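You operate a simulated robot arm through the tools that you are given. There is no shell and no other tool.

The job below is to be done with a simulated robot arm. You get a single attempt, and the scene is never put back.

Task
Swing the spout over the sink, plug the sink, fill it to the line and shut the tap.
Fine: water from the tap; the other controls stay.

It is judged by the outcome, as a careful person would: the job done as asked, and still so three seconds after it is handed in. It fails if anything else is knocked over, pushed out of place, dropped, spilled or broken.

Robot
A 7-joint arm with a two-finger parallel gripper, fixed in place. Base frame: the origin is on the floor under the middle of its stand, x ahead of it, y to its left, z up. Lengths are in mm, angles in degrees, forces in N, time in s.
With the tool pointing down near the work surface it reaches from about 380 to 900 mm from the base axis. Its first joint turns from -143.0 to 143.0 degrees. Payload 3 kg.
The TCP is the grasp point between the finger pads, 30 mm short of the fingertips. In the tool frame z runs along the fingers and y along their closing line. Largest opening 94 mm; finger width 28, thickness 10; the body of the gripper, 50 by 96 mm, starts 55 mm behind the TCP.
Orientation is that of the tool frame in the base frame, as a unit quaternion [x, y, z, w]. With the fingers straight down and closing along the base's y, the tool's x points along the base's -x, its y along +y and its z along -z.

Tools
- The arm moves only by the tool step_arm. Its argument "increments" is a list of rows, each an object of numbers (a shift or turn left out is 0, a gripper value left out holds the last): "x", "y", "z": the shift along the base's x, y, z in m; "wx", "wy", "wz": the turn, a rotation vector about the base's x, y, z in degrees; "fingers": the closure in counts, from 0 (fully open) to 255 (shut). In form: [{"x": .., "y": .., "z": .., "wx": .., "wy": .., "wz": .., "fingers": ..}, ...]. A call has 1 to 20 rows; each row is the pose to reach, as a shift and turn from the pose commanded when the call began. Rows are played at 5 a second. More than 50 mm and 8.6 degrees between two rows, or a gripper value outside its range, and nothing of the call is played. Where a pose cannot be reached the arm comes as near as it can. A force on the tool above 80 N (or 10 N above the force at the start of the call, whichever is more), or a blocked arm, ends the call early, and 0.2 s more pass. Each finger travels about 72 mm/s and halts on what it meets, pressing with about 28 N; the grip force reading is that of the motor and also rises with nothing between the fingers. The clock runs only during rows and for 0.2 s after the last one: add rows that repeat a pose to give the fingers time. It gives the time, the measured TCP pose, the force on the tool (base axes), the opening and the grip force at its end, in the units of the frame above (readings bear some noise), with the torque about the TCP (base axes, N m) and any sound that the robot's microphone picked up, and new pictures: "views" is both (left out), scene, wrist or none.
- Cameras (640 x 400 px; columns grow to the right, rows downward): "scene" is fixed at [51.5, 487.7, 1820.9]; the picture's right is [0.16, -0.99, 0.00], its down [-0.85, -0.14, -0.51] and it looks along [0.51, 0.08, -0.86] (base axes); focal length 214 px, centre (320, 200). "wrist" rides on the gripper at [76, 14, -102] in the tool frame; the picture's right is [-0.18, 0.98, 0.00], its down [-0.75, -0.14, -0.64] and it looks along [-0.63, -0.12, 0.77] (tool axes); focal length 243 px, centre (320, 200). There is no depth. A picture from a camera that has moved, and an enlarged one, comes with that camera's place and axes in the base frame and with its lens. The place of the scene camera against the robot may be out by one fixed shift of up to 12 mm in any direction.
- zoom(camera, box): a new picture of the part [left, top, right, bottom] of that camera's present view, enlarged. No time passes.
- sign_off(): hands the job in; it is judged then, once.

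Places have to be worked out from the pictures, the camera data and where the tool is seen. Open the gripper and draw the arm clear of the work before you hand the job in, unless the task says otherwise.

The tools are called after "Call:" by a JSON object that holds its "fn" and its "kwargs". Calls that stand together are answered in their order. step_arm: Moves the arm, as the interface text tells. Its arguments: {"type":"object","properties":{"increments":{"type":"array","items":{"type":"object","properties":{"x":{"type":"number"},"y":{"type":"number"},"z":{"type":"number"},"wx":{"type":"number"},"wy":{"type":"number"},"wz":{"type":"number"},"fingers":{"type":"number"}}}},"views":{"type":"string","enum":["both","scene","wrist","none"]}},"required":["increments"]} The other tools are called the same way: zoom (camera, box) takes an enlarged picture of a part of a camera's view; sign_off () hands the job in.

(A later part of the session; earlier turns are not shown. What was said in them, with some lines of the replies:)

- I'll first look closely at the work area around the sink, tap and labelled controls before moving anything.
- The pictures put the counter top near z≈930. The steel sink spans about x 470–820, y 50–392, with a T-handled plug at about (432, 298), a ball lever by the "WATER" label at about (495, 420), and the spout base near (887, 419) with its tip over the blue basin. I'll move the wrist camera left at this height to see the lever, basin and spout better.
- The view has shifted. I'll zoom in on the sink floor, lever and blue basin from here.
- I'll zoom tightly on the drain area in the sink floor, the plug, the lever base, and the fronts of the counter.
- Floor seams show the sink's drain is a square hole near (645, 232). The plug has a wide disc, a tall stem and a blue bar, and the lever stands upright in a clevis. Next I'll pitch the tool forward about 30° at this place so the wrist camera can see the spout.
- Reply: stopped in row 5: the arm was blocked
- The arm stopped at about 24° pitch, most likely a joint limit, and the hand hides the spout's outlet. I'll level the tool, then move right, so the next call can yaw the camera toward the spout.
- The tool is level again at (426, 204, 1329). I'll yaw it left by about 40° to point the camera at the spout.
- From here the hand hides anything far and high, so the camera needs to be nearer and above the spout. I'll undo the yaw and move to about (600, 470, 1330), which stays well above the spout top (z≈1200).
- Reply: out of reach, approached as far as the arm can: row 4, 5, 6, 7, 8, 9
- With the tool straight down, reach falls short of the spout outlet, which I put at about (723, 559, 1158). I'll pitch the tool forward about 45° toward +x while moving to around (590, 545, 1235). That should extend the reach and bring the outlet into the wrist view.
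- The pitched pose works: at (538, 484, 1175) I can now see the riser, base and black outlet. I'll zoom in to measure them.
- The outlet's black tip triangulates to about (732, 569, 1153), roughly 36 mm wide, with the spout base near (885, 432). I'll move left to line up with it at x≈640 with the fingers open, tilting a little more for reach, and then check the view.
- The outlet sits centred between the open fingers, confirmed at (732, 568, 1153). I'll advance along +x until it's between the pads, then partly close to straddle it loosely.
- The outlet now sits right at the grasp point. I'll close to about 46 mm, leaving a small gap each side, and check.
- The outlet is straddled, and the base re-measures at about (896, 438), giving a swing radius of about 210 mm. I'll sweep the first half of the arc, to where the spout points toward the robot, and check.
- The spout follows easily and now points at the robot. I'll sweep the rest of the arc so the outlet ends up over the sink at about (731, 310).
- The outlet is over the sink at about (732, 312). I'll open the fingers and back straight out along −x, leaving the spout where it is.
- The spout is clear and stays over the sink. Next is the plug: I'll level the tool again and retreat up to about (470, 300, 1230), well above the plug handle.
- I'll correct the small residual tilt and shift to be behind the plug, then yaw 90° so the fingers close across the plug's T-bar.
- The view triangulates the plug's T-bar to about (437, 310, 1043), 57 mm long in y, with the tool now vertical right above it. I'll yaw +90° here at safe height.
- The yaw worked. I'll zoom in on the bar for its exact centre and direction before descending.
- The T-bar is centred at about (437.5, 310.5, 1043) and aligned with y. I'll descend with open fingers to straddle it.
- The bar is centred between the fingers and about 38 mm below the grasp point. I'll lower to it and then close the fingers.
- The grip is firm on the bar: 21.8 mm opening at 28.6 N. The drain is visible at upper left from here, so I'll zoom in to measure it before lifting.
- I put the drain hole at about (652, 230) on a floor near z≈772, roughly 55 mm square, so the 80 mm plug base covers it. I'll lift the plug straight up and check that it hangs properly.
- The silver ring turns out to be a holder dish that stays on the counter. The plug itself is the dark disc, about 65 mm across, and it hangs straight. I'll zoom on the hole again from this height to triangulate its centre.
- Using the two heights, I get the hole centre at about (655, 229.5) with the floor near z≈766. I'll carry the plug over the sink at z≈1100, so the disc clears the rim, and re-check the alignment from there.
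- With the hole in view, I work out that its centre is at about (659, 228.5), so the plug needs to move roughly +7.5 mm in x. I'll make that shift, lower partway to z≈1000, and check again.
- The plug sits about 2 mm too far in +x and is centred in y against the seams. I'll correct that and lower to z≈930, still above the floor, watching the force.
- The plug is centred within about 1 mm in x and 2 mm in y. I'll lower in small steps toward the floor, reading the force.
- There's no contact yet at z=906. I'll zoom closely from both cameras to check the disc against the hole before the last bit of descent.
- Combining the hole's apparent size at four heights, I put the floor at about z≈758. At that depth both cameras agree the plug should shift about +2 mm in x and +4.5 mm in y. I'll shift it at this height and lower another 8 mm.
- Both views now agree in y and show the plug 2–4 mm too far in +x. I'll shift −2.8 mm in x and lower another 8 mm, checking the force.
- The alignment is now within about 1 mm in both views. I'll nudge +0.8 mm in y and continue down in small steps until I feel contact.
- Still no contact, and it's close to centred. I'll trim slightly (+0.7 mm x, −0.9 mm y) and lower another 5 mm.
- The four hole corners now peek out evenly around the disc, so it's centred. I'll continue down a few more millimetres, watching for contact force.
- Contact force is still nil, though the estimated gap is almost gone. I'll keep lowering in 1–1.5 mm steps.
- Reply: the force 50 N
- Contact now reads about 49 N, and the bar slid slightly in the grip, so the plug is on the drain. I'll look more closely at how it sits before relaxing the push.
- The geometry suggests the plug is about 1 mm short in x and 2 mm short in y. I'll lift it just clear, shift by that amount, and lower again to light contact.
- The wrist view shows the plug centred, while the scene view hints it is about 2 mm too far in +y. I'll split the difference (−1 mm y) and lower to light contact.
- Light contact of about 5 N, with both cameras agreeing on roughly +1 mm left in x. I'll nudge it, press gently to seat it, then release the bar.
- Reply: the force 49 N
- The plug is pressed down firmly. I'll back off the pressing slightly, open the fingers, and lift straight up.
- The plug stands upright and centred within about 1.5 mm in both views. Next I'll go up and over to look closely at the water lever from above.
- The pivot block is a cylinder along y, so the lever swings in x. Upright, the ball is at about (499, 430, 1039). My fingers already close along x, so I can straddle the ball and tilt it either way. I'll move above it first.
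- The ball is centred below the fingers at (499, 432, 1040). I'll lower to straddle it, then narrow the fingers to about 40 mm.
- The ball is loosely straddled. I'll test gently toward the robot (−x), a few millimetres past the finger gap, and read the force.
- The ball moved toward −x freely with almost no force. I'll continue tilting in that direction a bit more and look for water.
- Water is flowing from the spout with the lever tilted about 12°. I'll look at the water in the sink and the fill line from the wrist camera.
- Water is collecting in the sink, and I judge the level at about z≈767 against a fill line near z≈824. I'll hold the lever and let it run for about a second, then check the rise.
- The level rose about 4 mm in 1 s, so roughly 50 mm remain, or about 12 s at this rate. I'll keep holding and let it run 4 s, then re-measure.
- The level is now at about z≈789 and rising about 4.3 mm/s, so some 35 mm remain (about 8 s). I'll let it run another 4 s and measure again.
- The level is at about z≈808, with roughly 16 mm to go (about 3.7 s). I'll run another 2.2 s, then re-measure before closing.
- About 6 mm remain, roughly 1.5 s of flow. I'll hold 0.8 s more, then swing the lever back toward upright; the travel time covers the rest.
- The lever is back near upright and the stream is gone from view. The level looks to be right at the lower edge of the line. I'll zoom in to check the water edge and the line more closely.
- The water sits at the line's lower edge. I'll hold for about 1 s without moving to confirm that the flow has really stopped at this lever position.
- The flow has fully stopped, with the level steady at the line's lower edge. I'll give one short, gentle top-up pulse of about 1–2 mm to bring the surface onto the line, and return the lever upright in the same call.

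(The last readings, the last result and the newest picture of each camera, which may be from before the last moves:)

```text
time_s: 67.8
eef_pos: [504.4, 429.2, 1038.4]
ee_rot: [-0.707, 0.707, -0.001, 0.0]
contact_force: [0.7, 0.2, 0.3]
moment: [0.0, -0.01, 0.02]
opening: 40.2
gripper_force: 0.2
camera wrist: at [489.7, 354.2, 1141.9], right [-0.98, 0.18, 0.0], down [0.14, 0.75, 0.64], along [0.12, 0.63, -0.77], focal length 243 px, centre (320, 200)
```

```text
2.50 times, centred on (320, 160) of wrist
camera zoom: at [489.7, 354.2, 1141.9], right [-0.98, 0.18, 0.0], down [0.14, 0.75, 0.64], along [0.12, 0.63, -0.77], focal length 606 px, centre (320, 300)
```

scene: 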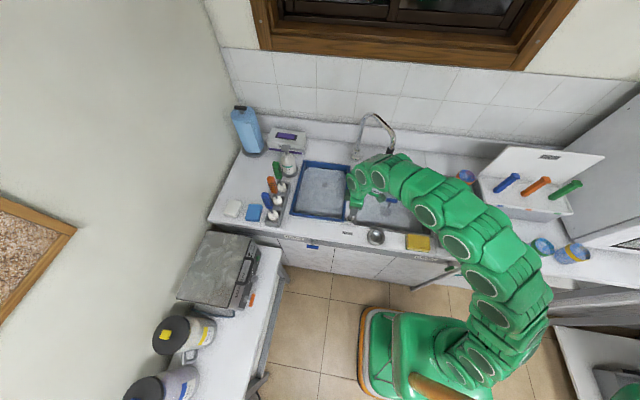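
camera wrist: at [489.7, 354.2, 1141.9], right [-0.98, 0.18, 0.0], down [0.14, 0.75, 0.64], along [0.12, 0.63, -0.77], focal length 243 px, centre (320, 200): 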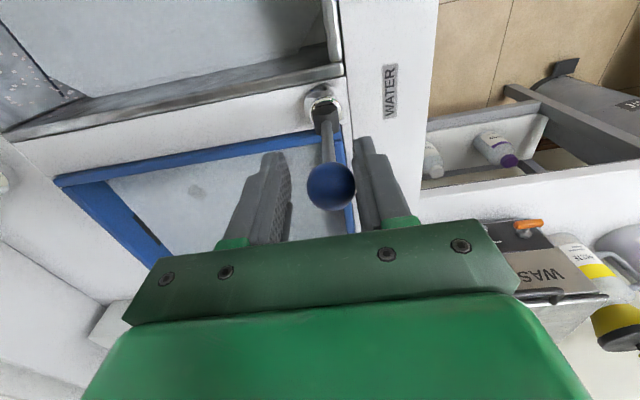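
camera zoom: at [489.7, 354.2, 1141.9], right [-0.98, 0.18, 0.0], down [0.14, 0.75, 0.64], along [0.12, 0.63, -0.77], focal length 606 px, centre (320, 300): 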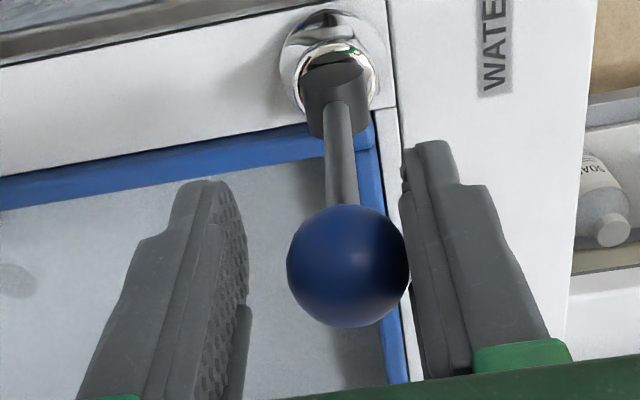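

The surface now just touches the line's lower edge. One more slightly larger pulse should bring it about 1 mm higher, onto the line itself.

Call:
{"fn": "step_arm", "kwargs": {"increments": [{"x": -0.014}, {"x": -0.029}, {"x": -0.029}, {"x": -0.014}, {"x": 0.0}, {"x": 0.0}, {"x": 0.0}], "views": "wrist"}}

Call:
{"fn": "zoom", "kwargs": {"camera": "wrist", "box": [20, 40, 60, 80]}}

Call:
{"fn": "zoom", "kwargs": {"camera": "wrist", "box": [220, 80, 420, 240]}}

```text
time_s: 69.4
eef_pos: [504.4, 431.3, 1038.6]
ee_rot: [-0.707, 0.707, 0.0, 0.001]
contact_force: [1.2, 0.1, -0.2]
moment: [0.03, -0.03, -0.01]
opening: 40.1
gripper_force: 0.1
camera wrist: at [490.2, 355.0, 1142.6], right [-0.98, 0.18, 0.0], down [0.14, 0.75, 0.64], along [0.12, 0.63, -0.77], focal length 243 px, centre (320, 200)
```

wrist: 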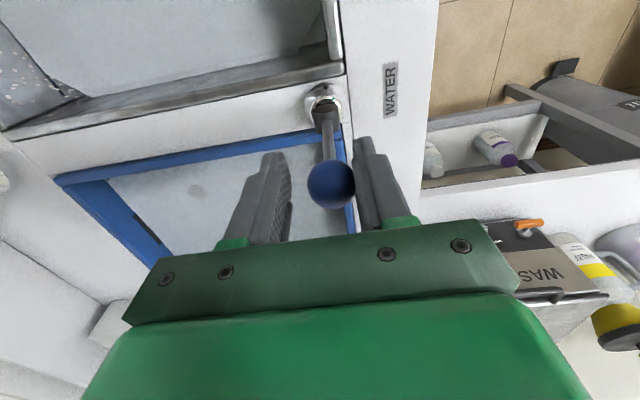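

```text
10.00 times, centred on (40, 60) of wrist
camera zoom: at [490.2, 355.0, 1142.6], right [-0.98, 0.18, 0.0], down [0.14, 0.75, 0.64], along [0.12, 0.63, -0.77], focal length 2426 px, centre (3120, 1600)
```

zoom: 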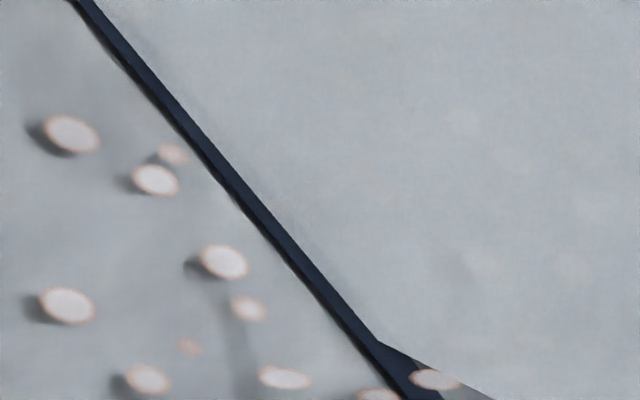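

```text
2.50 times, centred on (320, 160) of wrist
camera zoom: at [490.2, 355.0, 1142.6], right [-0.98, 0.18, 0.0], down [0.14, 0.75, 0.64], along [0.12, 0.63, -0.77], focal length 606 px, centre (320, 300)
```

zoom: 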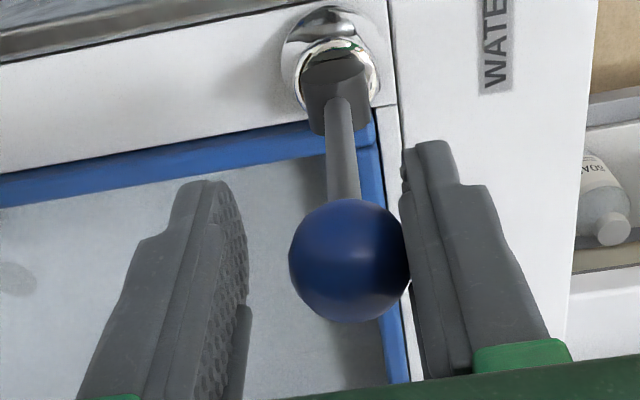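

The surface is now at mid-line. To be sure the tap is fully shut, I'll nudge the lever another 1.5 mm toward +x and check whether it meets its stop.

Call:
{"fn": "step_arm", "kwargs": {"increments": [{"x": 0.0008}, {"x": 0.0015}, {"x": 0.0015}, {"x": 0.0015}], "views": "wrist"}}

Call:
{"fn": "zoom", "kwargs": {"camera": "wrist", "box": [220, 80, 420, 240]}}

Call:
{"fn": "zoom", "kwargs": {"camera": "wrist", "box": [20, 40, 60, 80]}}

```text
time_s: 70.4
eef_pos: [507.4, 431.8, 1040.0]
ee_rot: [-0.707, 0.707, 0.0, 0.001]
contact_force: [-1.9, 0.5, -0.6]
moment: [0.06, 0.0, 0.03]
opening: 41.6
gripper_force: 1.1
camera wrist: at [492.0, 355.4, 1142.6], right [-0.98, 0.18, 0.0], down [0.14, 0.75, 0.64], along [0.12, 0.63, -0.77], focal length 243 px, centre (320, 200)
```

wrist: 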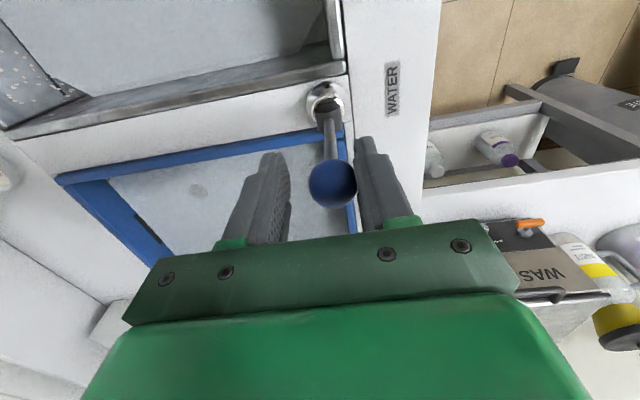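

```text
2.50 times, centred on (320, 160) of wrist
camera zoom: at [492.0, 355.4, 1142.6], right [-0.98, 0.18, 0.0], down [0.14, 0.75, 0.64], along [0.12, 0.63, -0.77], focal length 606 px, centre (320, 300)
```

zoom: 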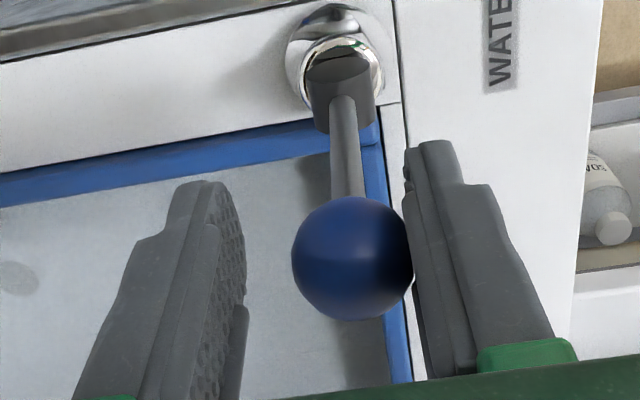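

```text
10.00 times, centred on (40, 60) of wrist
camera zoom: at [492.0, 355.4, 1142.6], right [-0.98, 0.18, 0.0], down [0.14, 0.75, 0.64], along [0.12, 0.63, -0.77], focal length 2426 px, centre (3120, 1600)
```

zoom: 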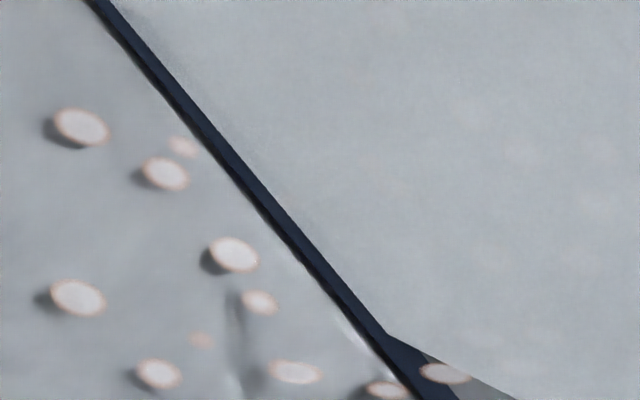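

The finger was pushed back slightly (opening 41.6 mm, grip 1.1 N), so the lever is firmly at its closed stop, and the level is steady. I'll open the fingers and lift straight up off the lever.

Call:
{"fn": "step_arm", "kwargs": {"increments": [{"x": -0.003, "fingers": 60}, {"x": -0.006, "fingers": 0}, {"x": -0.006, "fingers": 0}, {"x": -0.006, "z": 0.03}, {"x": -0.006, "z": 0.07}, {"x": -0.006, "z": 0.12}, {"x": -0.006, "z": 0.16}, {"x": -0.006, "z": 0.16}], "views": "both"}}

Call:
{"fn": "zoom", "kwargs": {"camera": "wrist", "box": [260, 80, 400, 200]}}

```text
time_s: 72.2
eef_pos: [499.6, 430.8, 1197.0]
ee_rot: [-0.707, 0.707, -0.001, 0.0]
contact_force: [0.6, 0.1, 0.6]
moment: [-0.01, 0.01, 0.0]
opening: 93.8
gripper_force: 0.0
camera wrist: at [484.9, 354.1, 1299.9], right [-0.98, 0.18, 0.0], down [0.14, 0.75, 0.64], along [0.12, 0.63, -0.77], focal length 243 px, centre (320, 200)
```

scene: 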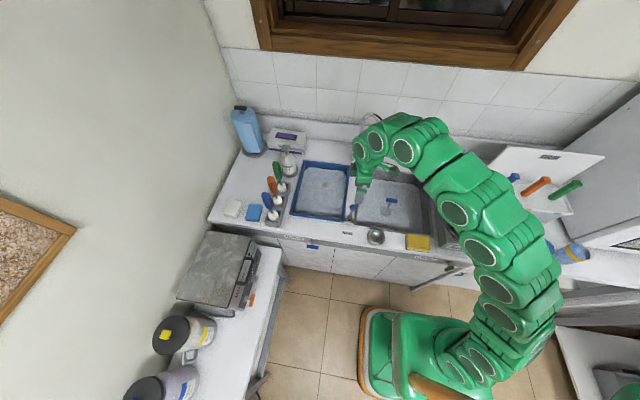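
wrist: 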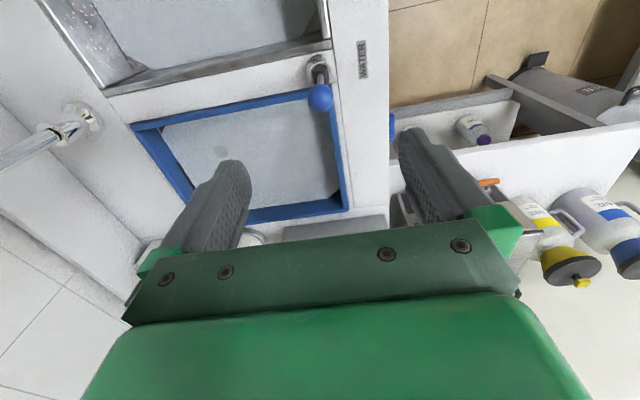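

```text
3.33 times, centred on (330, 140) of wrist
camera zoom: at [484.9, 354.1, 1299.9], right [-0.98, 0.18, 0.0], down [0.14, 0.75, 0.64], along [0.12, 0.63, -0.77], focal length 809 px, centre (287, 400)
```

zoom: 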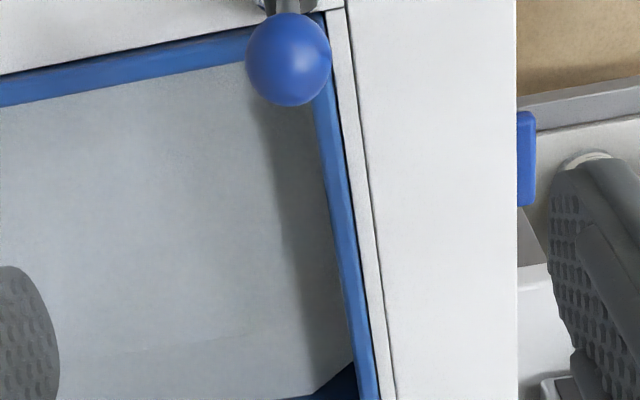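

The lever stays upright and nothing is disturbed. I'll retreat the arm up and right toward its starting pose, undoing the yaw, so that I can inspect the whole scene.

Call:
{"fn": "step_arm", "kwargs": {"increments": [{"x": -0.007, "y": -0.025, "z": 0.02, "wz": -8.2}, {"x": -0.014, "y": -0.05, "z": 0.04, "wz": -16.4}, {"x": -0.021, "y": -0.075, "z": 0.06, "wz": -24.6}, {"x": -0.028, "y": -0.1, "z": 0.08, "wz": -32.8}, {"x": -0.035, "y": -0.125, "z": 0.1, "wz": -41}, {"x": -0.042, "y": -0.15, "z": 0.11, "wz": -49.2}, {"x": -0.049, "y": -0.175, "z": 0.12, "wz": -57.4}, {"x": -0.056, "y": -0.2, "z": 0.12, "wz": -65.6}, {"x": -0.063, "y": -0.225, "z": 0.12, "wz": -73.8}, {"x": -0.07, "y": -0.25, "z": 0.12, "wz": -82}, {"x": -0.077, "y": -0.275, "z": 0.12, "wz": -90}, {"x": -0.077, "y": -0.275, "z": 0.12, "wz": -90}], "views": "both"}}

Call:
{"fn": "zoom", "kwargs": {"camera": "scene", "box": [320, 100, 450, 250]}}

Call:
{"fn": "zoom", "kwargs": {"camera": "scene", "box": [350, 150, 430, 200]}}

```text
time_s: 74.8
eef_pos: [424.6, 155.1, 1320.3]
ee_rot: [0.001, 1.0, 0.0, 0.001]
contact_force: [-1.2, -0.7, -0.4]
moment: [-0.02, -0.02, -0.03]
opening: 93.9
gripper_force: 0.0
camera wrist: at [346.9, 169.5, 1422.4], right [0.19, 0.98, 0.0], down [0.75, -0.14, 0.64], along [0.63, -0.12, -0.77], focal length 243 px, centre (320, 200)
```

scene: 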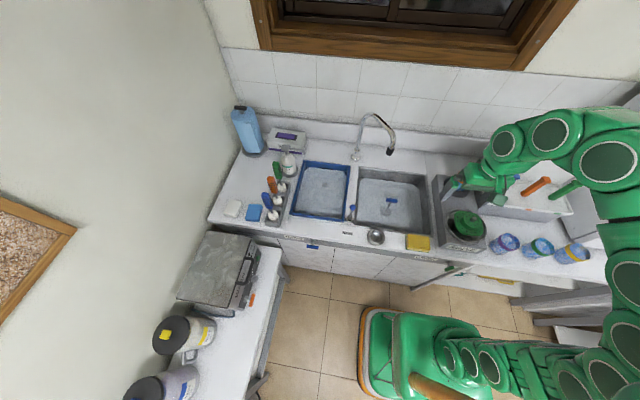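
wrist: 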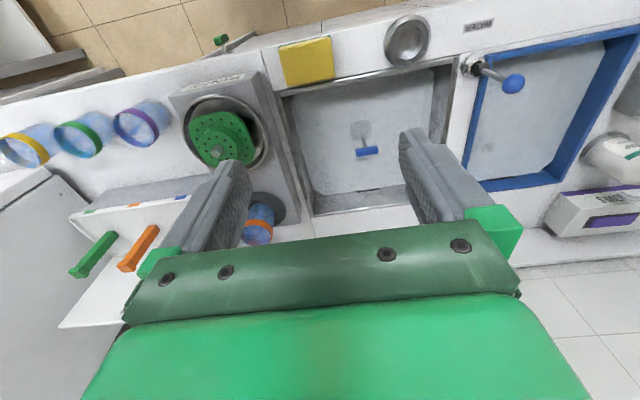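

```text
2.67 times, centred on (385, 175) of scene
camera zoom: at [51.5, 487.7, 1820.9], right [0.16, -0.99, 0.0], down [-0.85, -0.14, -0.51], along [0.51, 0.08, -0.86], focal length 572 px, centre (147, 267)
```

zoom: 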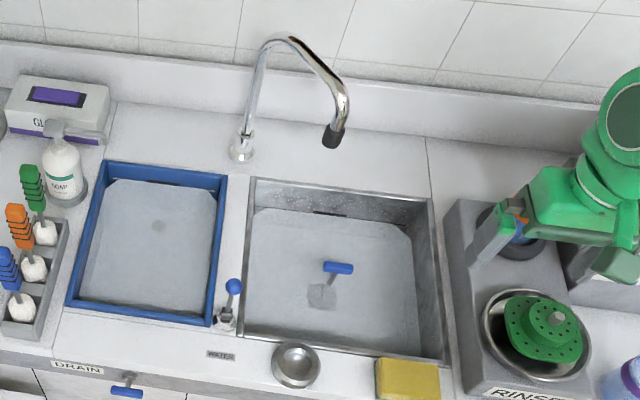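

```text
8.00 times, centred on (390, 175) of scene
camera zoom: at [51.5, 487.7, 1820.9], right [0.16, -0.99, 0.0], down [-0.85, -0.14, -0.51], along [0.51, 0.08, -0.86], focal length 1716 px, centre (-240, 400)
```

zoom: 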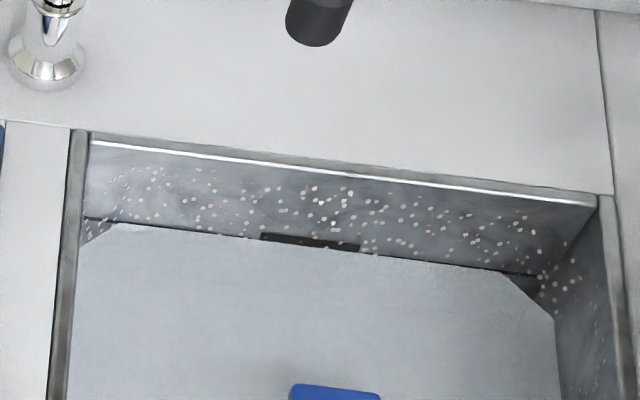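

The sink is filled to the line, the spout is over it with no stream, and the plug stands in place. I'll wait a few seconds with the arm clear to confirm the level holds.

Call:
{"fn": "step_arm", "kwargs": {"increments": [{"x": 0}, {"x": 0}, {"x": 0}, {"x": 0}, {"x": 0}, {"x": 0}, {"x": 0}, {"x": 0}, {"x": 0}, {"x": 0}, {"x": 0}, {"x": 0}, {"x": 0}, {"x": 0}, {"x": 0}], "views": "scene"}}

Call:
{"fn": "zoom", "kwargs": {"camera": "scene", "box": [350, 150, 430, 200]}}

Call:
{"fn": "zoom", "kwargs": {"camera": "scene", "box": [335, 195, 425, 255]}}

```text
time_s: 78.0
eef_pos: [424.3, 154.8, 1318.4]
ee_rot: [0.001, 1.0, 0.0, 0.0]
contact_force: [-0.2, -0.4, 0.2]
moment: [0.04, 0.0, 0.02]
opening: 93.9
gripper_force: 0.1
```

scene: 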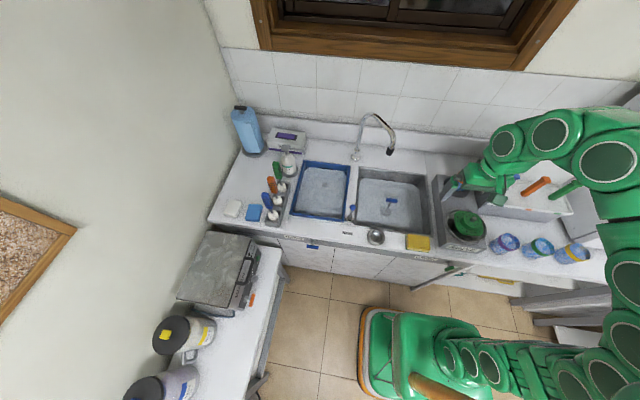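

```text
8.00 times, centred on (390, 175) of scene
camera zoom: at [51.5, 487.7, 1820.9], right [0.16, -0.99, 0.0], down [-0.85, -0.14, -0.51], along [0.51, 0.08, -0.86], focal length 1716 px, centre (-240, 400)
```

zoom: 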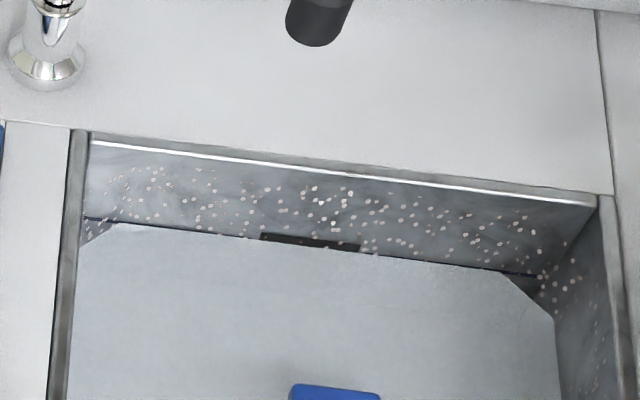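

```text
6.67 times, centred on (380, 225) of scene
camera zoom: at [51.5, 487.7, 1820.9], right [0.16, -0.99, 0.0], down [-0.85, -0.14, -0.51], along [0.51, 0.08, -0.86], focal length 1430 px, centre (-80, 33)
```

zoom: 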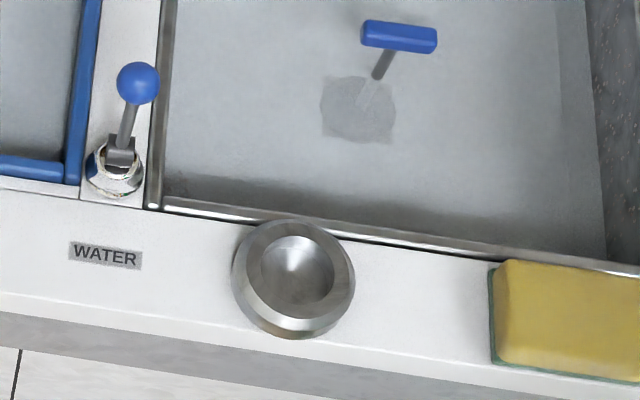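

The level held steady over 3 s. The plug is seated, the lever is upright at its closed stop, the spout is over the sink with no flow, and nothing else was disturbed. The gripper is open and clear, so I'm handing the job in.

Call:
{"fn": "sign_off", "kwargs": {}}

```text
The job is handed in.
```

The job is done and handed in: the sink is plugged and filled to the line, the spout is over it, and the tap is shut.

- **Spout:** I swung it round from the blue basin so it points into the steel sink.
- **Plug:** it is seated over the drain, centred to within about 1–2 mm in both camera views.
- **Water level:** the surface sits about mid-line on the back wall. I stopped at the line's lower edge, then added two short top-ups. With the arm clear, the level did not change over 3 seconds.
- **Tap:** the lever is upright against its closed stop, and no water is flowing.

Some small light spots, possibly splash drops, show on the sink's inside walls above the water. I saw no water outside the sink. The other controls were not touched, nothing was knocked or moved, and the arm is back near its starting pose with the gripper open.
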